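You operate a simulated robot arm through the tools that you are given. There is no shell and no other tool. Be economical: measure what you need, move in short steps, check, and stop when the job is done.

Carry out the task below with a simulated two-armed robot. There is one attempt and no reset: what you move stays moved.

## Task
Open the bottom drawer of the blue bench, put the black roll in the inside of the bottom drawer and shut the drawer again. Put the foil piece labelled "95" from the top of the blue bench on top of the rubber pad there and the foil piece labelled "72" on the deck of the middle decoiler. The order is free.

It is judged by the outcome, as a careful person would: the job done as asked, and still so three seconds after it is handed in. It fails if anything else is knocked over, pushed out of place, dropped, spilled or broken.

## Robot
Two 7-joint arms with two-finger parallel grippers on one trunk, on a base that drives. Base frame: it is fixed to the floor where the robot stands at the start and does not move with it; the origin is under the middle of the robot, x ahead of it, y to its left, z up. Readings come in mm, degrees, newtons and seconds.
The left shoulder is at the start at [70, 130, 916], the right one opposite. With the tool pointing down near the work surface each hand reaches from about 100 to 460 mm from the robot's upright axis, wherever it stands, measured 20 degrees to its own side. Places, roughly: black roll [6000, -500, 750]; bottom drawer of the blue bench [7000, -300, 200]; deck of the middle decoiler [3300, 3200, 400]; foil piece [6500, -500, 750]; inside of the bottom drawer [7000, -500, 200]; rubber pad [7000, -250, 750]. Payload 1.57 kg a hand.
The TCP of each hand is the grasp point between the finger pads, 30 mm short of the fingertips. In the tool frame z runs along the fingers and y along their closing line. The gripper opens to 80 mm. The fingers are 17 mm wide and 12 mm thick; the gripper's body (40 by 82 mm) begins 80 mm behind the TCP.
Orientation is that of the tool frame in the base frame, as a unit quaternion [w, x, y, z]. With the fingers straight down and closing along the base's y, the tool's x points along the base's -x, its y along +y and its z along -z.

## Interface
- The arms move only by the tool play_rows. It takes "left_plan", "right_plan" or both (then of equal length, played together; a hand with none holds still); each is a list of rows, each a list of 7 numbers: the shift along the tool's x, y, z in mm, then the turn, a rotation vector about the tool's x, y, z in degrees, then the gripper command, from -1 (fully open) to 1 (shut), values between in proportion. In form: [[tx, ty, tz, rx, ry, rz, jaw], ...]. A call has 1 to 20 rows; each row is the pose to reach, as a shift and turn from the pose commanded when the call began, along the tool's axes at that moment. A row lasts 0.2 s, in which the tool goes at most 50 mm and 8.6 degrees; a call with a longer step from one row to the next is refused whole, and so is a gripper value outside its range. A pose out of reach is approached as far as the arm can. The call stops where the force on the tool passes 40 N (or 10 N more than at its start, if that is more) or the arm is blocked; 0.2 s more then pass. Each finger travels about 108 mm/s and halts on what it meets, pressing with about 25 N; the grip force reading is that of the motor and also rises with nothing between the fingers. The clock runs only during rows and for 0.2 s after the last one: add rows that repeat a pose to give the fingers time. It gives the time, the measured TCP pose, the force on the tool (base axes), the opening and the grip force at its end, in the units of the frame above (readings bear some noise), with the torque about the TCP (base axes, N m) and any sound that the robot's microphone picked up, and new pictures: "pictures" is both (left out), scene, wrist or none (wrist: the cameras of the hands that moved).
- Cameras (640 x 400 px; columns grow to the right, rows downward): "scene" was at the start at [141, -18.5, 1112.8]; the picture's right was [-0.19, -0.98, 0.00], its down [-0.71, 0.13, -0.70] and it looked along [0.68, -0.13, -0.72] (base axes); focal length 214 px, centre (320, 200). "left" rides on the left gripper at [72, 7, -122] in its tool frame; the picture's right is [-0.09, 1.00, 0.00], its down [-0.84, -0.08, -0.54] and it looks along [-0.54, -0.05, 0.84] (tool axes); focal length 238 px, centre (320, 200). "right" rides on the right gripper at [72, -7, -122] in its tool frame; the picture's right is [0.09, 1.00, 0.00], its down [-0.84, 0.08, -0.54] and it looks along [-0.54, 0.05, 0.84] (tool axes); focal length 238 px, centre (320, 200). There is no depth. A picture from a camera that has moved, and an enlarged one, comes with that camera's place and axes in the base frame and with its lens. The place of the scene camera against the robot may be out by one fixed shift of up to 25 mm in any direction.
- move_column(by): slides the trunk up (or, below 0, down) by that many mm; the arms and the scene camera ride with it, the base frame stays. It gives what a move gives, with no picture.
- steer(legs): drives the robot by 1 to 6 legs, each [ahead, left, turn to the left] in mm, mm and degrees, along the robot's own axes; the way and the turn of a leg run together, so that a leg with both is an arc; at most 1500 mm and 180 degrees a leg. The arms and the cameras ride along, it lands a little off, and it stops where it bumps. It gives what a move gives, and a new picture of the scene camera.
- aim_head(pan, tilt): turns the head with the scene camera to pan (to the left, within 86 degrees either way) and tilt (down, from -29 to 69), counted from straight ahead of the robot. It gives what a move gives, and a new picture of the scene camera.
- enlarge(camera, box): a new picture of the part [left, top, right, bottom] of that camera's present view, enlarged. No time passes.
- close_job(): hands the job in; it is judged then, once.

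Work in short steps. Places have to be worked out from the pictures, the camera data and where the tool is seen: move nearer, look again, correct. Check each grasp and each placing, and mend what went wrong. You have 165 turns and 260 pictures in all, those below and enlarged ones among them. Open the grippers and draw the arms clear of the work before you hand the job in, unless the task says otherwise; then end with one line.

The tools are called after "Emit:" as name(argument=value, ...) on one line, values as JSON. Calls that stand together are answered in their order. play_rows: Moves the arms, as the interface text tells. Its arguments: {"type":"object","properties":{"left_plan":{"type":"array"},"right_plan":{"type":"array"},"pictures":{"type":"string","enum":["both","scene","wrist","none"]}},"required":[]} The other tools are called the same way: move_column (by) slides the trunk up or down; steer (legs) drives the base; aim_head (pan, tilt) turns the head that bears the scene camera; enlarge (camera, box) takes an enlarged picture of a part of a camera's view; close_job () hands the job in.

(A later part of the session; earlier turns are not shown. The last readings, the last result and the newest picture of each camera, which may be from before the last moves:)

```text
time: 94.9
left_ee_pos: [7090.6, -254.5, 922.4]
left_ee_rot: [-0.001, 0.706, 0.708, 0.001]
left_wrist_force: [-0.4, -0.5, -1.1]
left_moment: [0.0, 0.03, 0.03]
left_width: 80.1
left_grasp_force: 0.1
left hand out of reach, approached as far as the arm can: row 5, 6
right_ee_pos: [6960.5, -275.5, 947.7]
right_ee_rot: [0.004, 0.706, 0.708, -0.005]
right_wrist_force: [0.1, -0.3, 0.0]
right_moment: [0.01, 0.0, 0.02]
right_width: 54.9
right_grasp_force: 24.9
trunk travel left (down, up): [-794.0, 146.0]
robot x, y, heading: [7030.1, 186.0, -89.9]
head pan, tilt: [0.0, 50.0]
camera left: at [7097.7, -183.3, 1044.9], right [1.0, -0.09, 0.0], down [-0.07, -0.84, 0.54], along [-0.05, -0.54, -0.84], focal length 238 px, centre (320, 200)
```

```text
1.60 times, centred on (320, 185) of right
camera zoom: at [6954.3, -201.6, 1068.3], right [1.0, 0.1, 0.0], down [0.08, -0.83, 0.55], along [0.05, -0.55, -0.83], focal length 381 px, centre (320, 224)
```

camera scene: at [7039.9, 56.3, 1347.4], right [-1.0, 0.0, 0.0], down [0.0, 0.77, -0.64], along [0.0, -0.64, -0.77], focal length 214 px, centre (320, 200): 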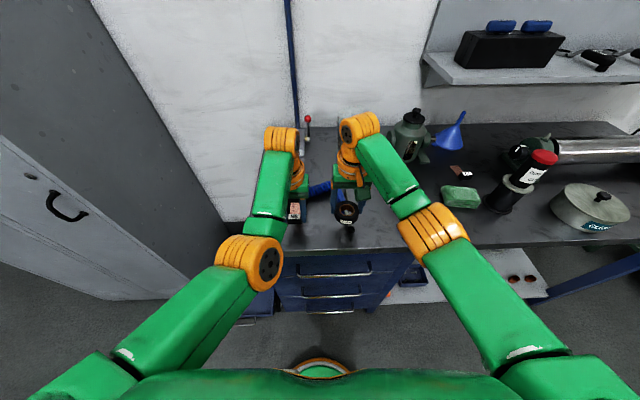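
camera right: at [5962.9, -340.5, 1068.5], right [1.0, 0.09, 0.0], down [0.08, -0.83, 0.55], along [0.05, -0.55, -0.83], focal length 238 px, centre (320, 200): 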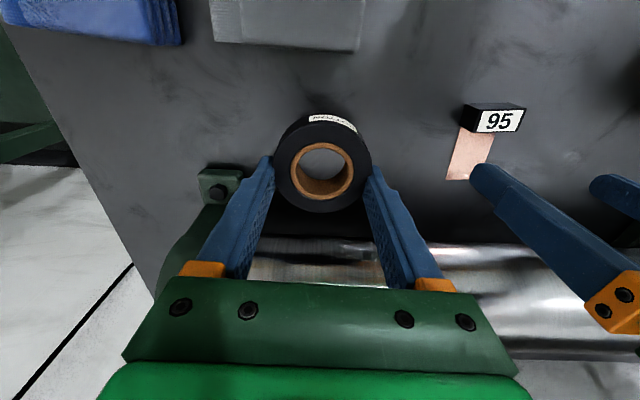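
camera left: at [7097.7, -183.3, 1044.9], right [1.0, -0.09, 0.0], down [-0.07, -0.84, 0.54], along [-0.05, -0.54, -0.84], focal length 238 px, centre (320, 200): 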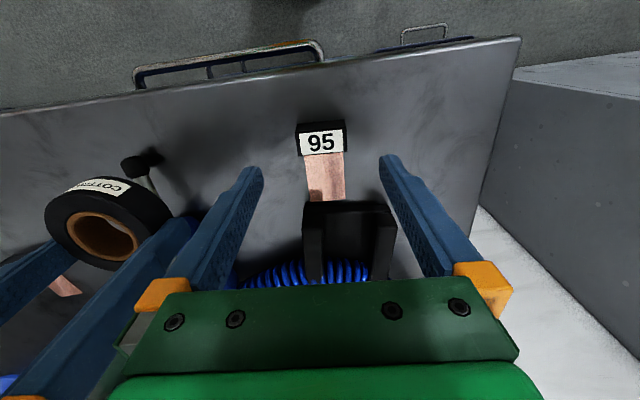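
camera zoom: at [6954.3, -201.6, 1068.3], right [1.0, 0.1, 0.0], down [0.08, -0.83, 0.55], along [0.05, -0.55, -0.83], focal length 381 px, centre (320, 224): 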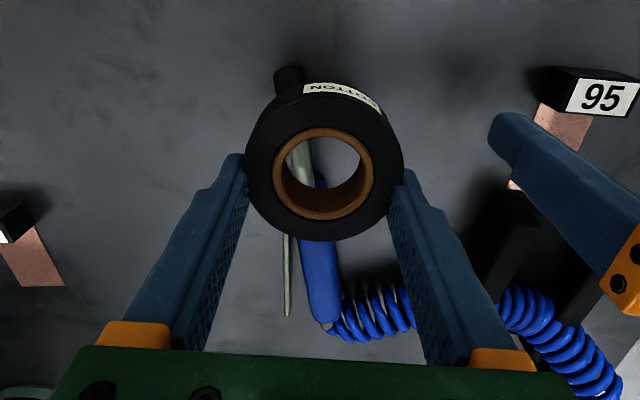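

I treat the black ribbed rest as the pad; "95" waits safely in front of it. With the left hand free, I do the drawer now: back off and lower the trunk.

Emit:
steer(legs=[[-380, -30, 0]])

Emit:
move_column(by=-480)

Emit:
aim_head(pan=0, tilt=40)

```text
time: 97.3
left_ee_pos: [7063.2, 118.7, 921.8]
left_ee_rot: [-0.003, 0.704, 0.71, 0.001]
left_wrist_force: [0.2, -0.1, 1.0]
left_moment: [0.01, -0.03, -0.02]
left_width: 79.8
left_grasp_force: 0.0
right_ee_pos: [6932.1, 97.4, 946.9]
right_ee_rot: [0.003, 0.704, 0.71, -0.004]
right_wrist_force: [0.2, 0.3, -1.2]
right_moment: [0.0, -0.01, 0.02]
right_width: 54.7
right_grasp_force: 25.2
trunk travel left (down, up): [-794.0, 146.0]
robot x, y, heading: [6998.4, 559.7, -89.7]
head pan, tilt: [0.0, 50.0]
camera scene: at [7009.4, 426.8, 1347.0], right [-1.0, -0.01, 0.0], down [-0.01, 0.77, -0.64], along [0.0, -0.64, -0.77], focal length 214 px, centre (320, 200)
```

scene: 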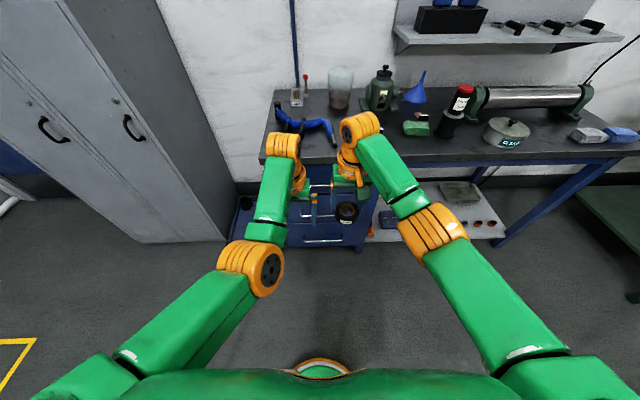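

```text
refused: -480 is not a number from -400 to 400
```

```text
time: 98.0
left_ee_pos: [7062.1, 119.6, 922.4]
left_ee_rot: [-0.002, 0.704, 0.71, 0.0]
left_wrist_force: [0.0, -0.1, 1.0]
left_moment: [0.01, -0.02, 0.01]
left_width: 80.0
left_grasp_force: 0.0
right_ee_pos: [6932.1, 99.0, 946.3]
right_ee_rot: [0.004, 0.704, 0.71, -0.004]
right_wrist_force: [-0.1, 0.9, 0.3]
right_moment: [-0.03, -0.02, 0.0]
right_width: 54.9
right_grasp_force: 25.3
trunk travel left (down, up): [-794.0, 146.0]
robot x, y, heading: [6996.1, 558.8, -89.8]
head pan, tilt: [0.0, 40.0]
camera scene: at [7009.4, 420.7, 1361.4], right [-1.0, -0.01, 0.0], down [0.0, 0.64, -0.77], along [0.01, -0.77, -0.64], focal length 214 px, centre (320, 200)
```

scene: 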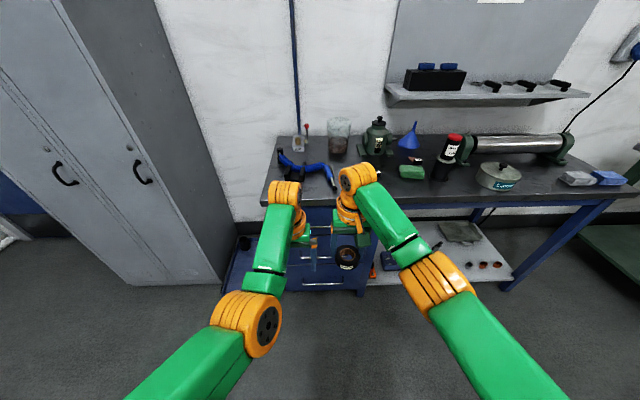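

I lower the trunk and slowly bring the right hand (with the roll) out to the right.

Emit:
move_column(by=-400)

Emit:
play_rows(right_plan=[[4, -8, 0, 0, 0, 0, 1], [10, -20, 0, 0, 0, 0, 1], [18, -36, 0, 0, 0, 0, 1], [26, -54, 0, 0, 0, 0, 1], [34, -72, 0, 0, 0, 0, 1], [42, -90, 0, 0, 0, 0, 1], [50, -106, 0, 0, 0, 0, 1], [56, -120, 0, 0, 0, 0, 1], [60, -128, 0, 0, 0, 0, 1]], left_plan=[[0, 0, 0, 0, 0, 0, -1], [0, 0, 0, 0, 0, 0, -1], [0, 0, 0, 0, 0, 0, -1], [0, 0, 0, 0, 0, 0, -1], [0, 0, 0, 0, 0, 0, -1], [0, 0, 0, 0, 0, 0, -1], [0, 0, 0, 0, 0, 0, -1], [0, 0, 0, 0, 0, 0, -1], [0, 0, 0, 0, 0, 0, -1]], pictures="both")

```text
time: 101.9
left_ee_pos: [7063.1, 120.3, 521.4]
left_ee_rot: [-0.001, 0.705, 0.71, 0.0]
left_wrist_force: [-0.2, -0.5, -1.3]
left_moment: [0.03, -0.02, -0.02]
left_width: 80.1
left_grasp_force: 0.1
right_ee_pos: [6932.0, 98.0, 546.5]
right_ee_rot: [0.004, 0.704, 0.71, -0.004]
right_wrist_force: [0.3, 0.0, -0.8]
right_moment: [-0.02, -0.02, 0.01]
right_width: 54.8
right_grasp_force: 25.3
trunk travel left (down, up): [-394.0, 546.0]
robot x, y, heading: [6998.7, 561.4, -89.7]
head pan, tilt: [0.0, 40.0]
```

```text
time: 103.9
left_ee_pos: [7061.6, 120.7, 523.1]
left_ee_rot: [-0.001, 0.704, 0.71, 0.001]
left_wrist_force: [-0.7, 0.1, 0.9]
left_moment: [-0.04, 0.03, -0.01]
left_width: 80.2
left_grasp_force: 0.1
right_ee_pos: [6803.7, 158.3, 546.5]
right_ee_rot: [0.005, 0.704, 0.71, -0.004]
right_wrist_force: [-0.1, -0.3, -0.5]
right_moment: [-0.02, 0.01, 0.01]
right_width: 54.5
right_grasp_force: 25.0
trunk travel left (down, up): [-394.0, 546.0]
robot x, y, heading: [6996.8, 559.7, -89.7]
head pan, tilt: [0.0, 40.0]
camera scene: at [7009.2, 420.6, 961.4], right [-1.0, -0.01, 0.0], down [0.0, 0.64, -0.77], along [0.01, -0.77, -0.64], focal length 214 px, centre (320, 200)
camera right: at [6795.6, 231.6, 667.6], right [0.99, 0.1, 0.0], down [0.08, -0.83, 0.55], along [0.05, -0.55, -0.83], focal length 238 px, centre (320, 200)
camera left: at [7068.0, 191.4, 644.8], right [1.0, -0.08, 0.0], down [-0.07, -0.84, 0.54], along [-0.05, -0.54, -0.84], focal length 238 px, centre (320, 200)
```

scene: 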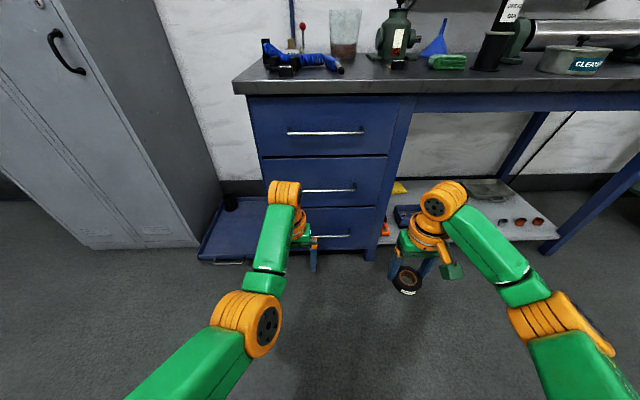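
right: 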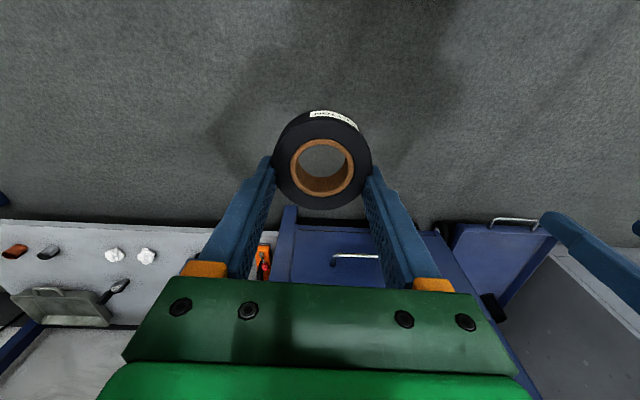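
left: 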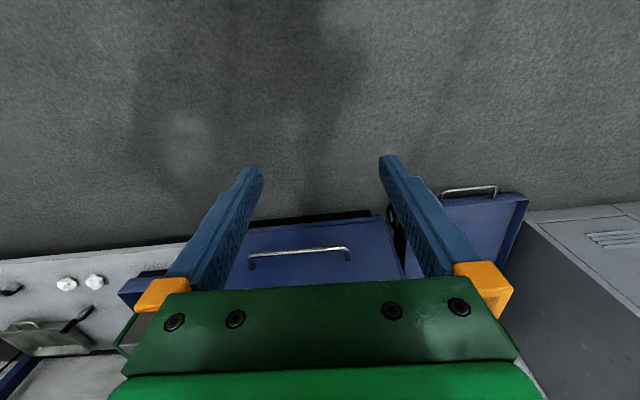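

I enlarge the bottom handle to judge its standoff.

Emit:
enlarge(camera="left", box=[220, 200, 400, 290])

Emit:
enlarge(camera="scene", box=[230, 90, 410, 270])

```text
3.56 times, centred on (310, 245) of left
camera zoom: at [7068.0, 191.4, 644.8], right [1.0, -0.08, 0.0], down [-0.07, -0.84, 0.54], along [-0.05, -0.54, -0.84], focal length 848 px, centre (356, 40)
```

zoom: 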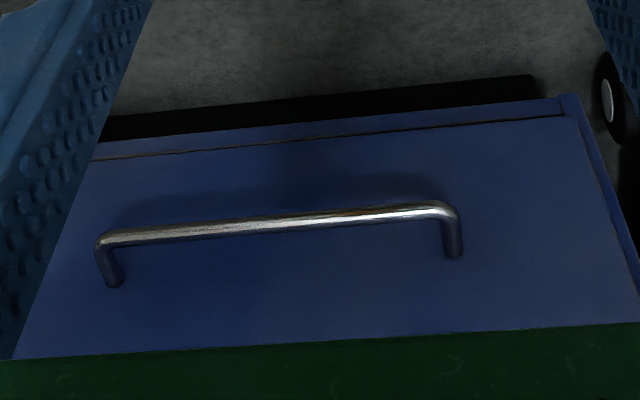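

```text
2.22 times, centred on (320, 180) of scene
camera zoom: at [7009.2, 420.6, 961.4], right [-1.0, -0.01, 0.0], down [0.0, 0.64, -0.77], along [0.01, -0.77, -0.64], focal length 477 px, centre (320, 244)
```

zoom: 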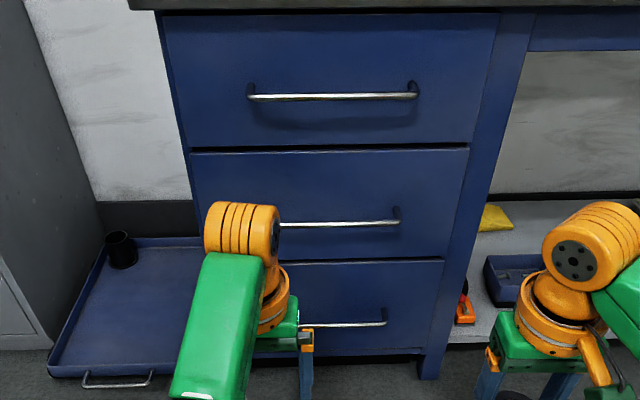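

Handle bar: x 6868–7096, y≈-197, z≈260, standoff ~35 mm. I lower the trunk 80, tilt the left hand 20° with closed fingers, then drive forward.

Emit:
move_column(by=-80)

Emit:
play_rows(left_plan=[[0, -15, 0, 0, -6.7, 0, -0.5], [0, -30, 0, 0, -13.4, 0, 0], [0, -45, 0, 0, -20, 0, 0.5], [0, -60, 0, 0, -20, 0, 1], [0, -60, 0, 0, -20, 0, 1]], pictures="none")

Emit:
steer(legs=[[250, 0, 0]])

```text
time: 105.0
left_ee_pos: [7062.3, 120.2, 442.1]
left_ee_rot: [-0.001, 0.704, 0.71, 0.001]
left_wrist_force: [-0.5, -0.1, -0.4]
left_moment: [0.0, 0.01, 0.04]
left_width: 80.0
left_grasp_force: 0.1
right_ee_pos: [6803.5, 157.1, 467.1]
right_ee_rot: [0.004, 0.704, 0.71, -0.004]
right_wrist_force: [0.5, -0.7, -0.1]
right_moment: [0.06, 0.0, 0.0]
right_width: 54.5
right_grasp_force: 24.9
trunk travel left (down, up): [-314.0, 626.0]
robot x, y, heading: [7000.7, 559.8, -89.4]
head pan, tilt: [0.0, 40.0]
```

```text
time: 106.2
left_ee_pos: [7013.4, 113.0, 443.6]
left_ee_rot: [0.134, 0.687, 0.704, -0.118]
left_wrist_force: [-0.4, 0.2, -1.2]
left_moment: [0.02, -0.01, 0.0]
left_width: 0.0
left_grasp_force: 21.4
right_ee_pos: [6803.8, 158.1, 466.3]
right_ee_rot: [0.004, 0.704, 0.71, -0.005]
right_wrist_force: [-0.3, 1.5, -1.1]
right_moment: [-0.01, 0.01, 0.0]
right_width: 54.8
right_grasp_force: 25.4
trunk travel left (down, up): [-314.0, 626.0]
robot x, y, heading: [6997.7, 558.1, -89.6]
head pan, tilt: [0.0, 40.0]
```

```text
time: 108.0
left_ee_pos: [7015.9, -126.8, 440.8]
left_ee_rot: [0.133, 0.688, 0.704, -0.114]
left_wrist_force: [-0.3, 0.4, 0.3]
left_moment: [-0.04, 0.0, 0.0]
left_width: 0.0
left_grasp_force: 21.5
right_ee_pos: [6804.8, -83.8, 466.2]
right_ee_rot: [0.004, 0.705, 0.709, -0.004]
right_wrist_force: [0.5, 0.4, -0.5]
right_moment: [0.0, 0.02, 0.01]
right_width: 54.6
right_grasp_force: 25.1
trunk travel left (down, up): [-314.0, 626.0]
robot x, y, heading: [7000.9, 316.8, -89.6]
head pan, tilt: [0.0, 40.0]
camera scene: at [7010.6, 178.7, 881.3], right [-1.0, -0.01, 0.0], down [0.0, 0.64, -0.77], along [0.0, -0.77, -0.64], focal length 214 px, centre (320, 200)
```

scene: 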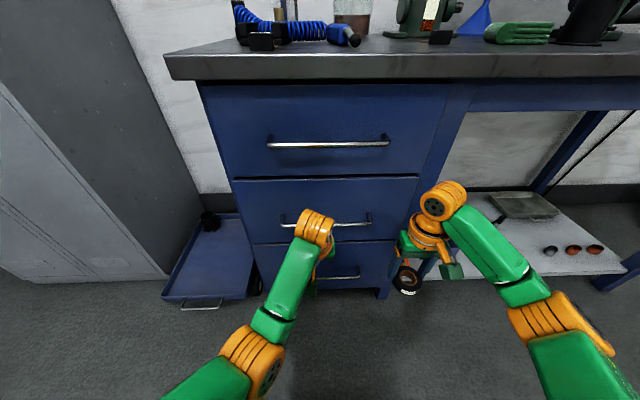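

I move the closed left fingers to just above the bottom handle and look.

Emit:
play_rows(left_plan=[[-4, 0, 25, 0, 0, 0, 1], [-9, 0, 55, 0, 0, 0, 1], [-13, 0, 80, 0, 0, 0, 1], [-18, 0, 100, 0, 0, 0, 1], [-18, 0, 100, 0, 0, 0, 1]], pictures="both")

```text
time: 109.2
left_ee_pos: [7020.5, -178.6, 354.4]
left_ee_rot: [0.133, 0.687, 0.705, -0.114]
left_wrist_force: [-0.2, -0.2, 0.3]
left_moment: [-0.02, 0.0, -0.02]
left_width: 0.0
left_grasp_force: 21.9
right_ee_pos: [6804.0, -83.3, 466.6]
right_ee_rot: [0.004, 0.705, 0.71, -0.004]
right_wrist_force: [0.1, 0.5, -0.7]
right_moment: [-0.03, 0.04, 0.03]
right_width: 54.4
right_grasp_force: 25.3
trunk travel left (down, up): [-314.0, 626.0]
robot x, y, heading: [6999.8, 321.1, -89.8]
head pan, tilt: [0.0, 40.0]
camera scene: at [7010.7, 178.9, 881.4], right [-1.0, -0.01, 0.0], down [0.0, 0.64, -0.77], along [0.0, -0.77, -0.64], focal length 214 px, centre (320, 200)
camera left: at [7020.7, -69.2, 443.1], right [1.0, -0.06, 0.05], down [-0.08, -0.6, 0.8], along [-0.01, -0.8, -0.6], focal length 238 px, centre (320, 200)
```

scene: 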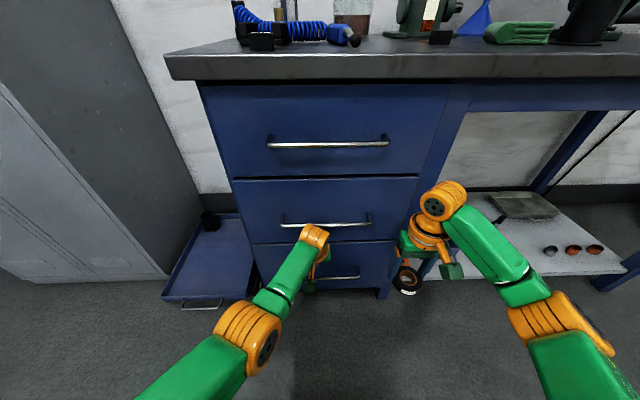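
left: 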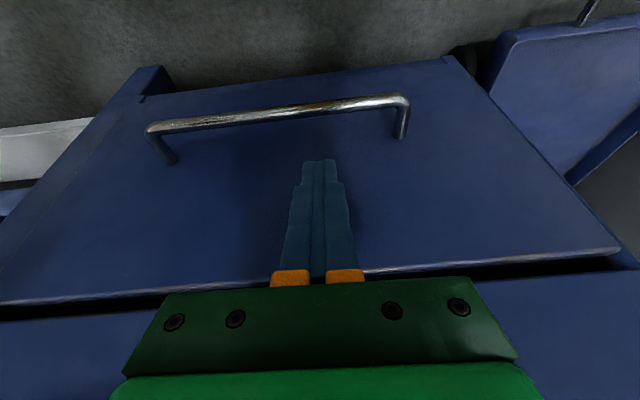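

I approach 25 mm further to get parallax on the bar.

Emit:
play_rows(left_plan=[[0, 0, 12, 0, 0, 0, 1], [0, 0, 25, 0, 0, 0, 1], [0, 0, 25, 0, 0, 0, 1]], pictures="wrist")

```text
time: 110.0
left_ee_pos: [7021.5, -182.3, 330.9]
left_ee_rot: [0.133, 0.687, 0.705, -0.115]
left_wrist_force: [0.6, -0.8, 0.4]
left_moment: [-0.04, 0.02, -0.01]
left_width: 0.1
left_grasp_force: 21.5
left hand out of reach, approached as far as the arm can: row 2, 3
right_ee_pos: [6804.4, -84.2, 467.1]
right_ee_rot: [0.004, 0.704, 0.71, -0.004]
right_wrist_force: [0.0, 0.0, -0.2]
right_moment: [0.03, -0.01, -0.02]
right_width: 54.6
right_grasp_force: 25.0
trunk travel left (down, up): [-314.0, 626.0]
robot x, y, heading: [6997.3, 315.8, -89.7]
head pan, tilt: [0.0, 40.0]
camera left: at [7023.2, -73.1, 421.5], right [1.0, -0.06, 0.05], down [-0.08, -0.6, 0.8], along [-0.01, -0.8, -0.6], focal length 238 px, centre (320, 200)
```

left: 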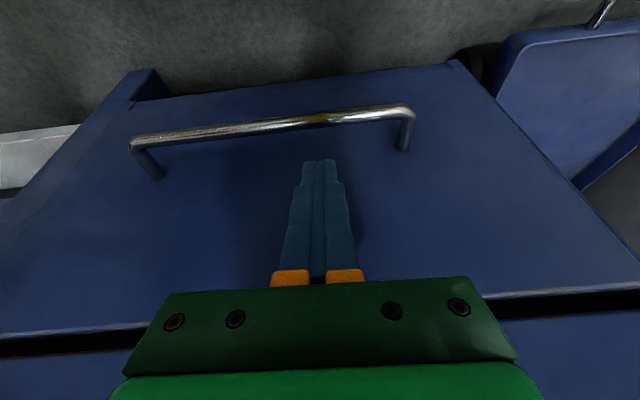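

Reach limit; I retract the hand 60 mm and drive the base 60 mm closer, then re-view.

Emit:
play_rows(left_plan=[[28, 0, -10, 0, 0, 0, 1], [56, 0, -21, 0, 0, 0, 1]], pictures="none")

Emit:
steer(legs=[[65, 0, 0]])

Emit:
enlarge(camera="left", box=[0, 0, 640, 400])

```text
time: 110.8
left_ee_pos: [7041.1, -156.7, 362.5]
left_ee_rot: [0.175, 0.673, 0.706, -0.133]
left_wrist_force: [0.2, 0.9, 0.7]
left_moment: [0.0, 0.02, -0.01]
left_width: 0.0
left_grasp_force: 21.4
right_ee_pos: [6804.6, -83.6, 467.6]
right_ee_rot: [0.004, 0.704, 0.71, -0.005]
right_wrist_force: [0.3, -0.1, 0.0]
right_moment: [0.01, -0.02, 0.01]
right_width: 54.5
right_grasp_force: 24.8
trunk travel left (down, up): [-314.0, 626.0]
robot x, y, heading: [7001.1, 320.9, -89.6]
head pan, tilt: [0.0, 40.0]
stopped in row 2 (left hand): the arm was blocked; the commanded pose is now the measured one
```

```text
time: 111.8
left_ee_pos: [7043.7, -197.5, 359.6]
left_ee_rot: [0.169, 0.674, 0.709, -0.122]
left_wrist_force: [-5.1, 14.6, 4.3]
left_moment: [0.25, 0.19, -0.1]
left_width: 0.0
left_grasp_force: 21.0
right_ee_pos: [6803.6, -130.2, 466.5]
right_ee_rot: [0.004, 0.706, 0.708, -0.005]
right_wrist_force: [0.6, -0.2, -1.1]
right_moment: [-0.02, 0.0, -0.03]
right_width: 54.2
right_grasp_force: 24.6
trunk travel left (down, up): [-314.0, 626.0]
robot x, y, heading: [6997.1, 273.0, -89.6]
head pan, tilt: [0.0, 40.0]
stopped in leg 1: the force on the tool passed its limit at 110 N (the readings are from after the stop); the commanded pose is now the measured one
camera scene: at [7009.9, 133.2, 881.7], right [-1.0, 0.0, 0.0], down [0.0, 0.64, -0.77], along [0.0, -0.77, -0.64], focal length 214 px, centre (320, 200)
```

scene: 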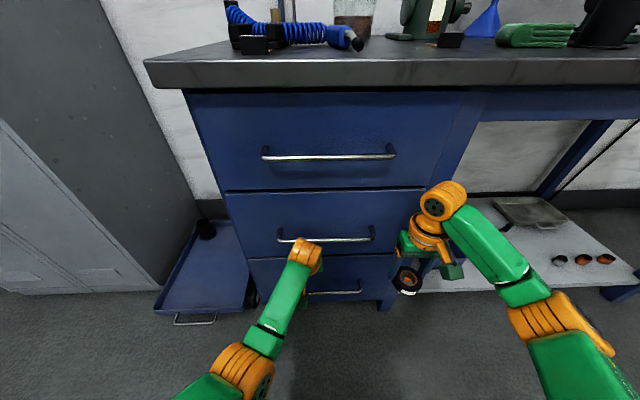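

```text
1.00 times, centred on (320, 200) of left (not enlarged: the box is as wide or as high as the picture)
camera zoom: at [7038.0, -84.0, 441.9], right [1.0, -0.02, 0.09], down [-0.09, -0.55, 0.83], along [0.03, -0.83, -0.55], focal length 238 px, centre (320, 200)
```

zoom: 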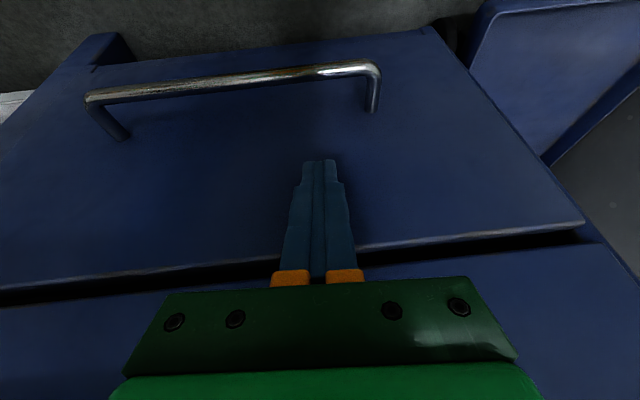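

The tip touched the drawer face (y≈-214), so the bar is at y≈-180, z≈265. I ease off and descend behind the bar.

Emit:
play_rows(left_plan=[[9, 0.6, -4, 0, 0, 0, 1], [16, -0.5, 14, 0, 0, 0, 1], [24, -2, 32, 0, 0, 0, 1], [31, -3, 48, 0, 0, 0, 1]], pictures="wrist")

```text
time: 112.8
left_ee_pos: [7050.1, -194.7, 304.4]
left_ee_rot: [0.177, 0.671, 0.71, -0.121]
left_wrist_force: [-0.8, 0.1, 0.2]
left_moment: [-0.01, 0.01, 0.0]
left_width: 0.1
left_grasp_force: 21.6
right_ee_pos: [6803.4, -131.2, 466.7]
right_ee_rot: [0.004, 0.705, 0.709, -0.004]
right_wrist_force: [0.6, 0.5, -1.0]
right_moment: [0.02, -0.06, -0.01]
right_width: 54.2
right_grasp_force: 25.2
trunk travel left (down, up): [-314.0, 626.0]
robot x, y, heading: [6998.1, 270.2, -89.6]
head pan, tilt: [0.0, 40.0]
camera left: at [7043.5, -79.3, 385.6], right [0.99, -0.01, 0.1], down [-0.09, -0.55, 0.83], along [0.04, -0.84, -0.54], focal length 238 px, centre (320, 200)
```

left: 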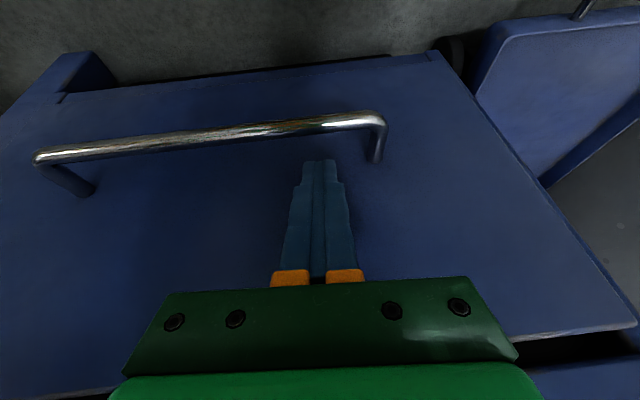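

The tip is behind and just above the bar. I descend 20 mm more.

Emit:
play_rows(left_plan=[[5, -0.5, 9, 0, 0, 0, 1], [9.5, -1, 18, 0, 0, 0, 1], [9.5, -1, 18, 0, 0, 0, 1]], pictures="wrist")

```text
time: 113.6
left_ee_pos: [7052.3, -190.5, 279.0]
left_ee_rot: [0.174, 0.672, 0.71, -0.117]
left_wrist_force: [-0.1, 0.0, -0.6]
left_moment: [0.01, -0.04, -0.01]
left_width: 0.1
left_grasp_force: 21.5
right_ee_pos: [6803.3, -130.9, 466.1]
right_ee_rot: [0.004, 0.705, 0.709, -0.005]
right_wrist_force: [-0.5, 0.8, 0.0]
right_moment: [0.02, -0.02, -0.01]
right_width: 54.2
right_grasp_force: 24.5
trunk travel left (down, up): [-314.0, 626.0]
robot x, y, heading: [7000.4, 266.5, -89.8]
head pan, tilt: [0.0, 40.0]
camera left: at [7044.4, -75.5, 362.0], right [0.99, -0.01, 0.11], down [-0.1, -0.55, 0.83], along [0.05, -0.83, -0.55], focal length 238 px, centre (320, 200)
```

left: 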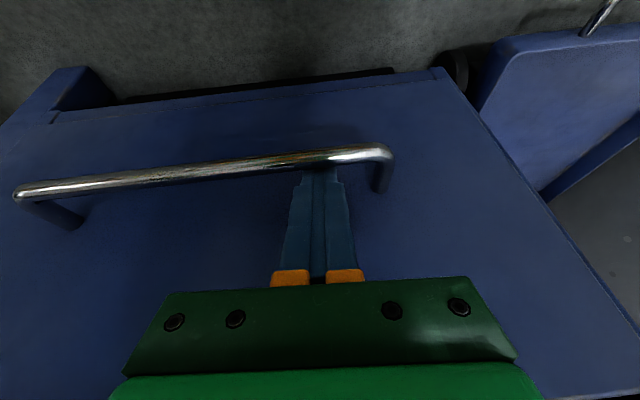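

The fingertips are hooked behind the bar. I sink 6 mm more and drive back to pull.

Emit:
play_rows(left_plan=[[4, -0.5, 5, 0, 0, 0, 1], [4, -0.5, 5, 0, 0, 0, 1]], pictures="none")

Emit:
steer(legs=[[-100, 0, 0]])

```text
time: 114.2
left_ee_pos: [7052.6, -190.5, 275.9]
left_ee_rot: [0.175, 0.671, 0.711, -0.119]
left_wrist_force: [2.4, -4.2, 2.7]
left_moment: [-0.02, 0.01, -0.01]
left_width: 0.2
left_grasp_force: 21.5
right_ee_pos: [6803.9, -131.2, 466.8]
right_ee_rot: [0.005, 0.706, 0.709, -0.004]
right_wrist_force: [0.0, 0.2, -1.2]
right_moment: [0.03, 0.01, 0.01]
right_width: 54.0
right_grasp_force: 25.2
trunk travel left (down, up): [-314.0, 626.0]
robot x, y, heading: [6999.9, 268.0, -89.6]
head pan, tilt: [0.0, 40.0]
```

```text
time: 115.4
left_ee_pos: [7051.2, -87.0, 276.8]
left_ee_rot: [0.175, 0.671, 0.711, -0.119]
left_wrist_force: [-0.4, -1.1, 0.6]
left_moment: [0.01, 0.01, 0.04]
left_width: 0.1
left_grasp_force: 21.1
right_ee_pos: [6802.9, -28.6, 466.8]
right_ee_rot: [0.004, 0.706, 0.708, -0.004]
right_wrist_force: [-0.1, -0.1, -0.5]
right_moment: [-0.01, -0.01, 0.02]
right_width: 53.9
right_grasp_force: 24.9
trunk travel left (down, up): [-314.0, 626.0]
robot x, y, heading: [6998.2, 372.6, -89.6]
head pan, tilt: [0.0, 40.0]
camera scene: at [7010.1, 233.6, 881.4], right [-1.0, 0.0, 0.0], down [0.0, 0.64, -0.77], along [0.0, -0.77, -0.64], focal length 214 px, centre (320, 200)
```

scene: 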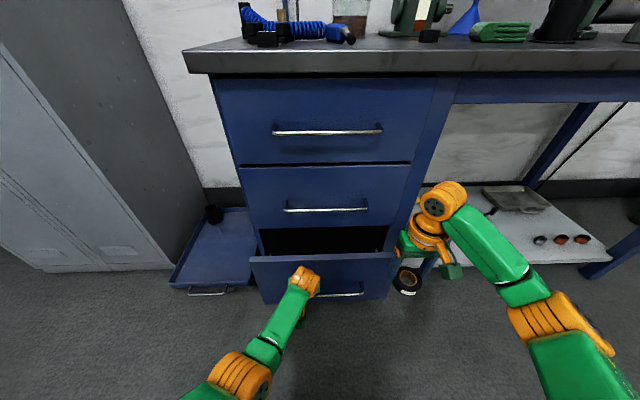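

The drawer opens. I pull another 160 mm.

Emit:
steer(legs=[[-160, 0, 0]])

```text
time: 116.8
left_ee_pos: [7052.6, 74.7, 275.5]
left_ee_rot: [0.178, 0.671, 0.711, -0.117]
left_wrist_force: [0.6, 0.1, 0.0]
left_moment: [-0.02, -0.04, 0.01]
left_width: 0.0
left_grasp_force: 21.3
right_ee_pos: [6803.2, 134.6, 465.6]
right_ee_rot: [0.005, 0.705, 0.709, -0.004]
right_wrist_force: [0.3, 0.0, -0.3]
right_moment: [0.01, -0.01, -0.03]
right_width: 53.8
right_grasp_force: 25.3
trunk travel left (down, up): [-314.0, 626.0]
robot x, y, heading: [6995.2, 534.6, -90.1]
head pan, tilt: [0.0, 40.0]
camera scene: at [7009.3, 396.5, 881.4], right [-1.0, 0.0, 0.0], down [0.0, 0.64, -0.77], along [0.0, -0.77, -0.64], focal length 214 px, centre (320, 200)
```

scene: 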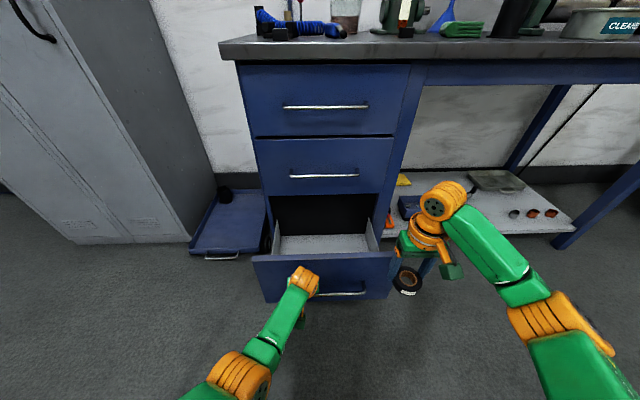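

Drawer open about 265 mm. I unhook the left hand upward.

Emit:
play_rows(left_plan=[[0, 0, -20, 0, 0, 0, 1], [0, 0, -55, 0, 0, 0, 1], [0, 0, -95, 0, 0, 0, 1], [-20, 20, -130, 0, 0, 0, 1], [-40, 40, -160, 0, 0, 0, 1]], pictures="both")

```text
time: 118.2
left_ee_pos: [7116.8, 102.0, 430.9]
left_ee_rot: [0.21, 0.66, 0.717, -0.082]
left_wrist_force: [0.5, 0.4, 0.5]
left_moment: [0.0, 0.01, 0.0]
left_width: 0.1
left_grasp_force: 21.7
right_ee_pos: [6803.6, 134.0, 465.8]
right_ee_rot: [0.004, 0.705, 0.709, -0.005]
right_wrist_force: [-0.6, 0.6, -0.5]
right_moment: [0.07, 0.0, 0.03]
right_width: 53.9
right_grasp_force: 25.5
trunk travel left (down, up): [-314.0, 626.0]
robot x, y, heading: [7000.7, 532.1, -89.7]
head pan, tilt: [0.0, 40.0]
stopped in row 5 (left hand): the arm was blocked; the commanded pose is now the measured one
camera scene: at [7009.5, 396.2, 881.4], right [-1.0, 0.0, 0.0], down [0.0, 0.64, -0.77], along [0.0, -0.77, -0.64], focal length 214 px, centre (320, 200)
camera left: at [7096.3, 215.3, 513.1], right [0.98, 0.03, 0.2], down [-0.15, -0.56, 0.82], along [0.13, -0.83, -0.54], focal length 238 px, centre (320, 200)
```

scene: 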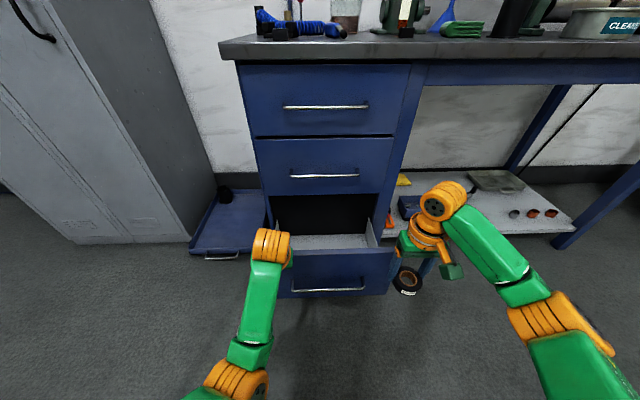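
left: 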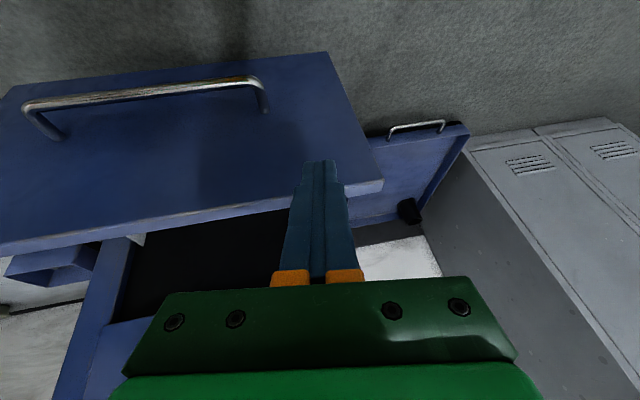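

I drive forward so the right hand can reach into the drawer.

Emit:
steer(legs=[[150, 0, 0]])

Emit:
play_rows(right_plan=[[-2, 10, 0, 0, 0, 0, 1], [-6, 24, 0, 0, 0, 0, 1], [-10, 40, 0, 0, 0, 0, 1], [-15, 56, 0, 0, 0, 0, 1], [-20, 72, 0, 0, 0, 0, 1], [-25, 88, 0, 0, 0, 0, 1], [-28, 100, 0, 0, 0, 0, 1], [-30, 108, 0, 0, 0, 0, 1]], pictures="wrist")

```text
time: 119.6
left_ee_pos: [7114.0, -49.2, 430.8]
left_ee_rot: [0.209, 0.662, 0.715, -0.083]
left_wrist_force: [0.3, 0.4, -0.1]
left_moment: [0.01, -0.04, -0.01]
left_width: 0.0
left_grasp_force: 21.4
right_ee_pos: [6802.2, -16.1, 466.6]
right_ee_rot: [0.004, 0.707, 0.708, -0.004]
right_wrist_force: [1.3, -0.8, -1.5]
right_moment: [-0.02, 0.02, -0.02]
right_width: 53.9
right_grasp_force: 24.5
trunk travel left (down, up): [-314.0, 626.0]
robot x, y, heading: [6993.5, 383.5, -89.7]
head pan, tilt: [0.0, 40.0]
camera scene: at [7009.5, 245.4, 881.3], right [-1.0, 0.0, 0.0], down [0.0, 0.64, -0.77], along [0.0, -0.77, -0.64], focal length 214 px, centre (320, 200)
```

scene: 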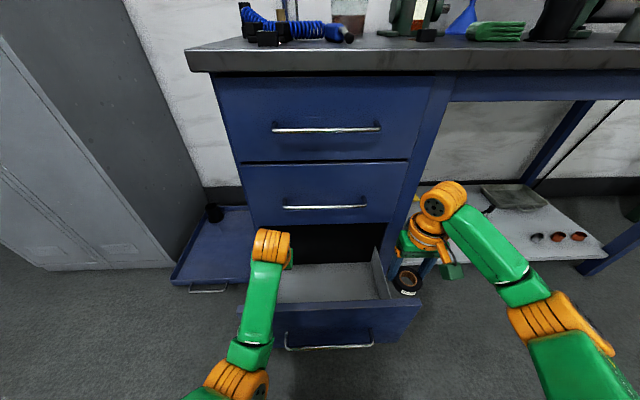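

```text
time: 121.4
left_ee_pos: [7116.2, -48.4, 430.9]
left_ee_rot: [0.21, 0.661, 0.716, -0.081]
left_wrist_force: [-0.4, 0.4, -0.5]
left_moment: [-0.01, -0.02, 0.0]
left_width: 0.1
left_grasp_force: 21.6
right_ee_pos: [6912.0, -45.7, 467.4]
right_ee_rot: [0.004, 0.707, 0.708, -0.005]
right_wrist_force: [-0.4, 1.0, -0.7]
right_moment: [0.01, 0.01, -0.01]
right_width: 53.8
right_grasp_force: 24.7
trunk travel left (down, up): [-314.0, 626.0]
robot x, y, heading: [6996.1, 383.0, -89.9]
head pan, tilt: [0.0, 40.0]
camera right: at [6903.4, 28.4, 588.2], right [1.0, 0.09, 0.0], down [0.08, -0.83, 0.55], along [0.05, -0.55, -0.83], focal length 238 px, centre (320, 200)
```

right: 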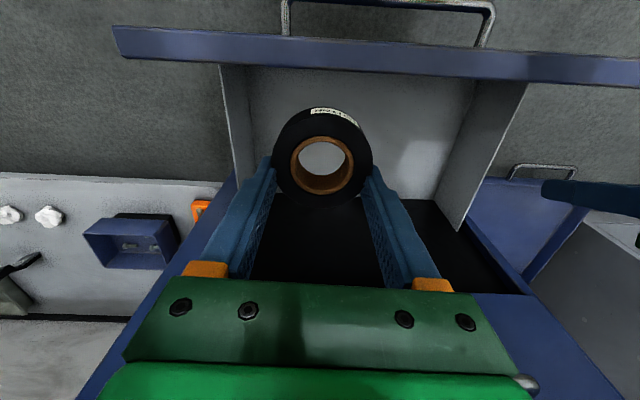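

The right hand is over the open drawer. I raise and straighten the left hand out of the way first.

Emit:
play_rows(left_plan=[[-4, 16, -31, 2.7, 6, 1.1, 1], [-9, 32, -62, 5.3, 12, 2.2, 1], [-13, 48, -94, 8, 18, 3.4, 1], [-18, 65, -125, 10.6, 23.8, 4.5, 1]], pictures="none")

Emit:
play_rows(right_plan=[[-4, 6, 0, 0, 0, 0, 1], [-10, 16, 0, 0, 0, 0, 1], [-18, 26, 0, 0, 0, 0, 1], [-26, 34, 0, 0, 0, 0, 1], [-32, 38, 0, 0, 0, 0, 1]], pictures="both")

```text
time: 122.4
left_ee_pos: [7175.2, -66.6, 571.6]
left_ee_rot: [-0.001, 0.71, 0.704, -0.002]
left_wrist_force: [-0.1, -0.1, 0.1]
left_moment: [0.01, 0.01, 0.03]
left_width: 0.0
left_grasp_force: 21.2
left hand out of reach, approached as far as the arm can: row 1, 2, 3, 4
right_ee_pos: [6909.5, -43.8, 468.3]
right_ee_rot: [0.005, 0.707, 0.707, -0.004]
right_wrist_force: [-0.4, 0.2, -0.2]
right_moment: [-0.02, 0.0, -0.02]
right_width: 53.8
right_grasp_force: 25.0
trunk travel left (down, up): [-314.0, 626.0]
robot x, y, heading: [6998.5, 385.6, -90.0]
head pan, tilt: [0.0, 40.0]
```

```text
time: 123.6
left_ee_pos: [7177.7, -66.4, 570.8]
left_ee_rot: [-0.001, 0.708, 0.706, -0.002]
left_wrist_force: [-0.5, -0.1, 0.5]
left_moment: [-0.02, -0.03, 0.02]
left_width: 0.0
left_grasp_force: 21.1
right_ee_pos: [6948.8, -77.2, 466.2]
right_ee_rot: [0.004, 0.706, 0.708, -0.004]
right_wrist_force: [-0.5, -0.1, -0.9]
right_moment: [0.03, 0.01, 0.02]
right_width: 54.0
right_grasp_force: 25.2
trunk travel left (down, up): [-314.0, 626.0]
robot x, y, heading: [7001.5, 384.6, -90.0]
head pan, tilt: [0.0, 40.0]
camera scene: at [7009.6, 245.5, 881.4], right [-1.0, 0.0, 0.0], down [0.0, 0.64, -0.77], along [0.0, -0.77, -0.64], focal length 214 px, centre (320, 200)
camera right: at [6941.4, -3.8, 587.9], right [1.0, 0.09, 0.0], down [0.08, -0.83, 0.55], along [0.05, -0.55, -0.83], focal length 238 px, centre (320, 200)
```

scene: 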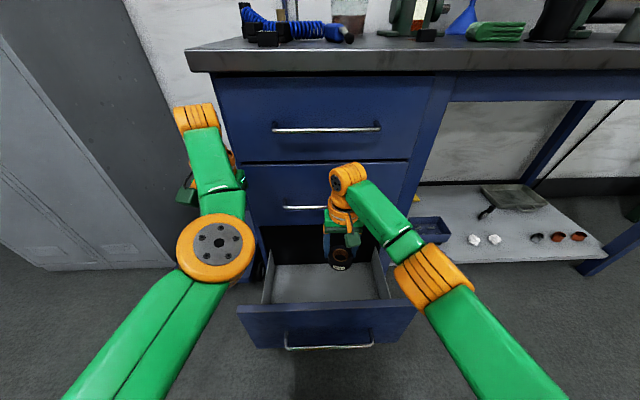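
right: 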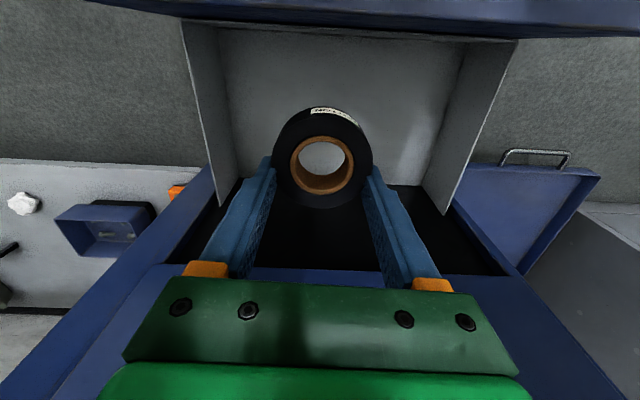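

I lower the trunk 150 mm to bring the roll down into the drawer.

Emit:
move_column(by=-150)

Emit:
enlarge(camera="right", box=[0, 0, 640, 400])

Emit:
enlarge(camera="scene", box=[160, 160, 480, 360])

```text
time: 125.3
left_ee_pos: [7177.1, -66.9, 419.9]
left_ee_rot: [-0.001, 0.708, 0.706, -0.001]
left_wrist_force: [0.0, -0.2, 0.8]
left_moment: [0.01, 0.0, 0.0]
left_width: 0.0
left_grasp_force: 21.5
right_ee_pos: [6948.0, -76.6, 318.0]
right_ee_rot: [0.002, 0.706, 0.708, -0.005]
right_wrist_force: [-0.5, -0.8, 0.4]
right_moment: [0.02, 0.01, 0.0]
right_width: 53.7
right_grasp_force: 25.8
trunk travel left (down, up): [-164.0, 776.0]
robot x, y, heading: [6998.8, 386.5, -89.9]
head pan, tilt: [0.0, 40.0]
```

```text
1.00 times, centred on (320, 200) of right (not enlarged: the box is as wide or as high as the picture)
camera zoom: at [6941.4, -3.6, 437.9], right [1.0, 0.09, 0.0], down [0.08, -0.83, 0.55], along [0.05, -0.55, -0.83], focal length 238 px, centre (320, 200)
```

zoom: 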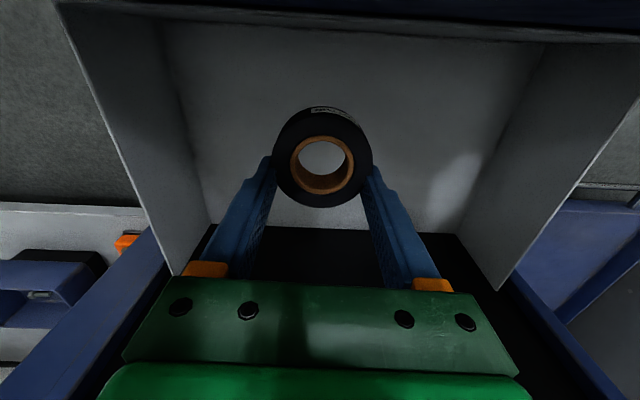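

```text
2.00 times, centred on (320, 260) of scene
camera zoom: at [7009.6, 245.7, 731.4], right [-1.0, 0.0, 0.0], down [0.0, 0.64, -0.77], along [0.0, -0.77, -0.64], focal length 429 px, centre (320, 80)
```

zoom: 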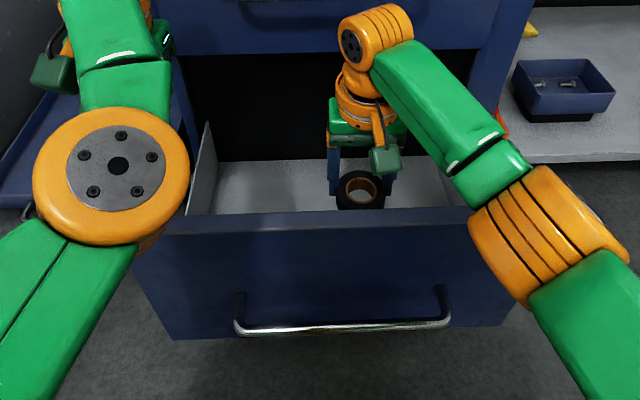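

I lower the roll with the arm, slowly.

Emit:
play_rows(right_plan=[[0, 0, 5, 0, 0, 0, 1], [0, 0, 14, 0, 0, 0, 1], [0, 0, 24, 0, 0, 0, 1], [0, 0, 34, 0, 0, 0, 1], [0, 0, 44, 0, 0, 0, 1], [0, 0, 54, 0, 0, 0, 1], [0, 0, 64, 0, 0, 0, 1], [0, 0, 74, 0, 0, 0, 1], [0, 0, 84, 0, 0, 0, 1], [0, 0, 92, 0, 0, 0, 1], [0, 0, 96, 0, 0, 0, 1]], pictures="both")

```text
time: 127.7
left_ee_pos: [7177.8, -66.3, 420.0]
left_ee_rot: [-0.001, 0.708, 0.706, -0.002]
left_wrist_force: [0.3, -0.5, -0.4]
left_moment: [-0.01, -0.02, -0.02]
left_width: 0.0
left_grasp_force: 21.5
right_ee_pos: [6946.1, -76.6, 220.9]
right_ee_rot: [0.004, 0.706, 0.708, -0.006]
right_wrist_force: [1.0, 0.2, -0.7]
right_moment: [0.01, 0.03, -0.02]
right_width: 53.6
right_grasp_force: 24.8
trunk travel left (down, up): [-164.0, 776.0]
robot x, y, heading: [6997.0, 384.9, -89.7]
head pan, tilt: [0.0, 40.0]
camera scene: at [7009.6, 245.6, 731.4], right [-1.0, 0.0, 0.0], down [0.0, 0.64, -0.77], along [0.0, -0.77, -0.64], focal length 214 px, centre (320, 200)
camera right: at [6940.5, -4.3, 342.5], right [1.0, 0.09, 0.0], down [0.08, -0.83, 0.55], along [0.05, -0.55, -0.83], focal length 238 px, centre (320, 200)
```

scene: 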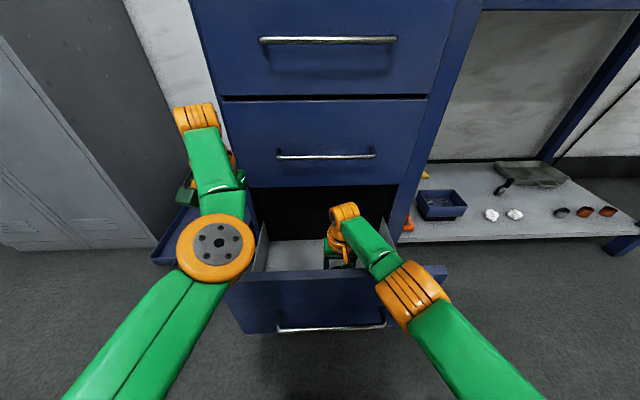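
right: 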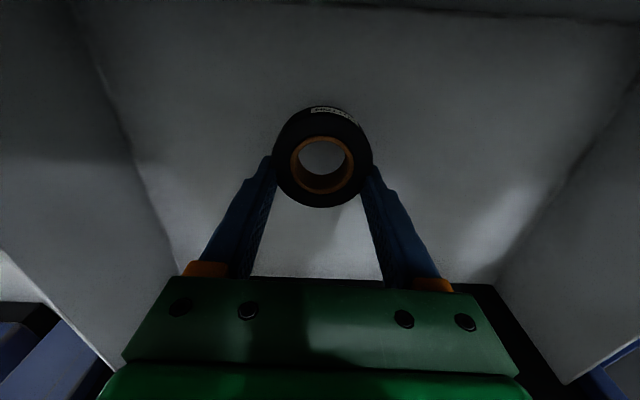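

Continue down gently.

Emit:
play_rows(right_plan=[[0, 0, 8, 0, 0, 0, 1], [0, 0, 16, 0, 0, 0, 1], [0, 0, 24, 0, 0, 0, 1], [0, 0, 32, 0, 0, 0, 1], [0, 0, 40, 0, 0, 0, 1], [0, 0, 48, 0, 0, 0, 1]], pictures="both")

```text
time: 129.1
left_ee_pos: [7176.1, -67.9, 419.2]
left_ee_rot: [-0.002, 0.707, 0.707, -0.002]
left_wrist_force: [0.5, 0.2, 0.7]
left_moment: [0.02, 0.01, 0.0]
left_width: 0.3
left_grasp_force: 21.5
right_ee_pos: [6944.3, -67.5, 184.8]
right_ee_rot: [0.003, 0.706, 0.708, -0.004]
right_wrist_force: [0.4, -0.3, 0.3]
right_moment: [0.08, 0.06, 0.0]
right_width: 53.5
right_grasp_force: 24.9
right hand out of reach, approached as far as the arm can: row 2, 3, 4, 5, 6
trunk travel left (down, up): [-164.0, 776.0]
robot x, y, heading: [6992.4, 384.7, -89.9]
head pan, tilt: [0.0, 40.0]
camera scene: at [7009.6, 245.6, 731.4], right [-1.0, 0.0, 0.0], down [0.0, 0.64, -0.77], along [0.0, -0.77, -0.64], focal length 214 px, centre (320, 200)
camera right: at [6937.3, 5.1, 304.9], right [1.0, 0.1, 0.0], down [0.08, -0.83, 0.55], along [0.05, -0.55, -0.83], focal length 238 px, centre (320, 200)
```

scene: 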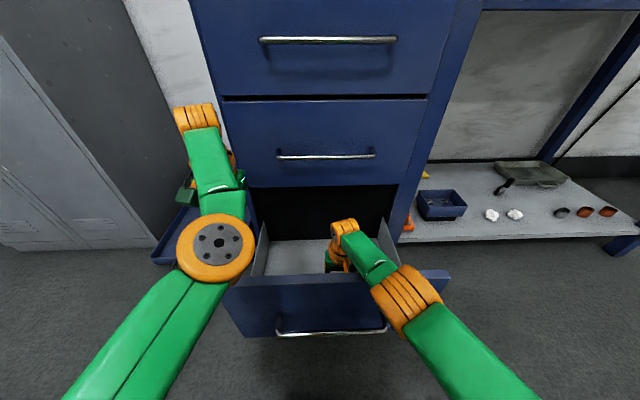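
right: 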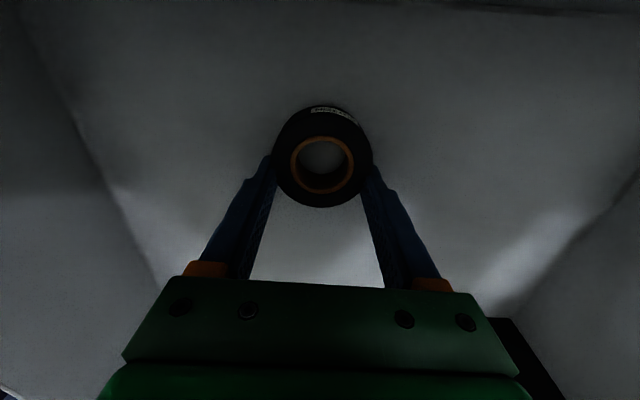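

Arm reach ended; I lower the trunk 25 mm.

Emit:
move_column(by=-25)

Emit:
enlarge(camera="right", box=[200, 60, 440, 210])

Emit:
enlarge(camera="scene", box=[220, 200, 480, 360])

```text
time: 129.8
left_ee_pos: [7176.8, -53.6, 415.6]
left_ee_rot: [0.009, 0.708, 0.706, -0.017]
left_wrist_force: [-0.9, -0.9, -0.5]
left_moment: [0.06, -0.02, 0.03]
left_width: 0.0
left_grasp_force: 21.7
right_ee_pos: [6942.3, -68.0, 189.0]
right_ee_rot: [0.022, 0.706, 0.707, -0.027]
right_wrist_force: [-0.4, 0.3, -0.4]
right_moment: [-0.02, 0.01, 0.03]
right_width: 53.2
right_grasp_force: 24.7
trunk travel left (down, up): [-139.0, 801.0]
robot x, y, heading: [6994.6, 382.2, -89.9]
head pan, tilt: [0.0, 40.0]
```

```text
2.67 times, centred on (320, 135) of right
camera zoom: at [6936.1, 12.2, 305.2], right [1.0, 0.09, -0.01], down [0.08, -0.8, 0.6], along [0.05, -0.6, -0.8], focal length 636 px, centre (320, 373)
```

zoom: 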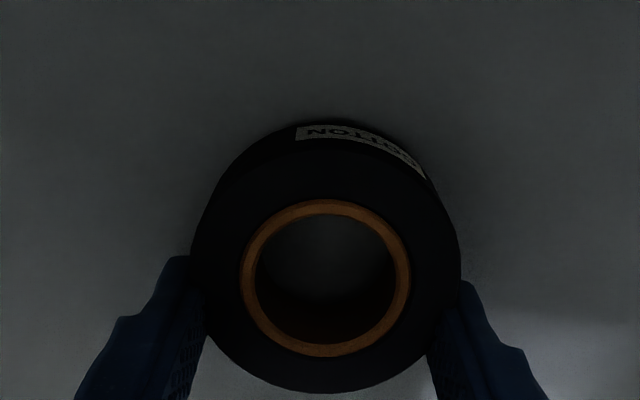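

```text
2.46 times, centred on (350, 280) of scene
camera zoom: at [7012.9, 275.4, 715.4], right [-1.0, 0.0, 0.01], down [-0.01, 0.61, -0.79], along [-0.01, -0.79, -0.61], focal length 528 px, centre (246, 3)
```

zoom: 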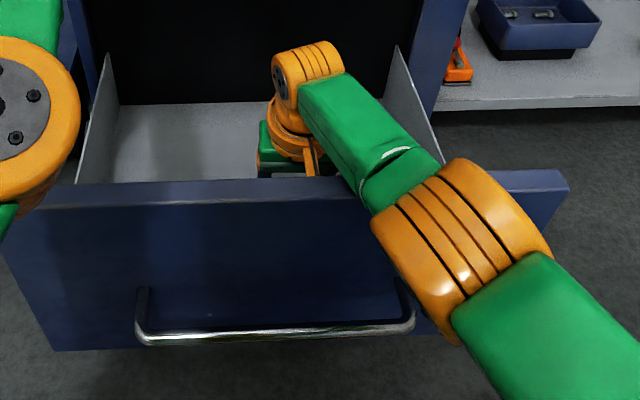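

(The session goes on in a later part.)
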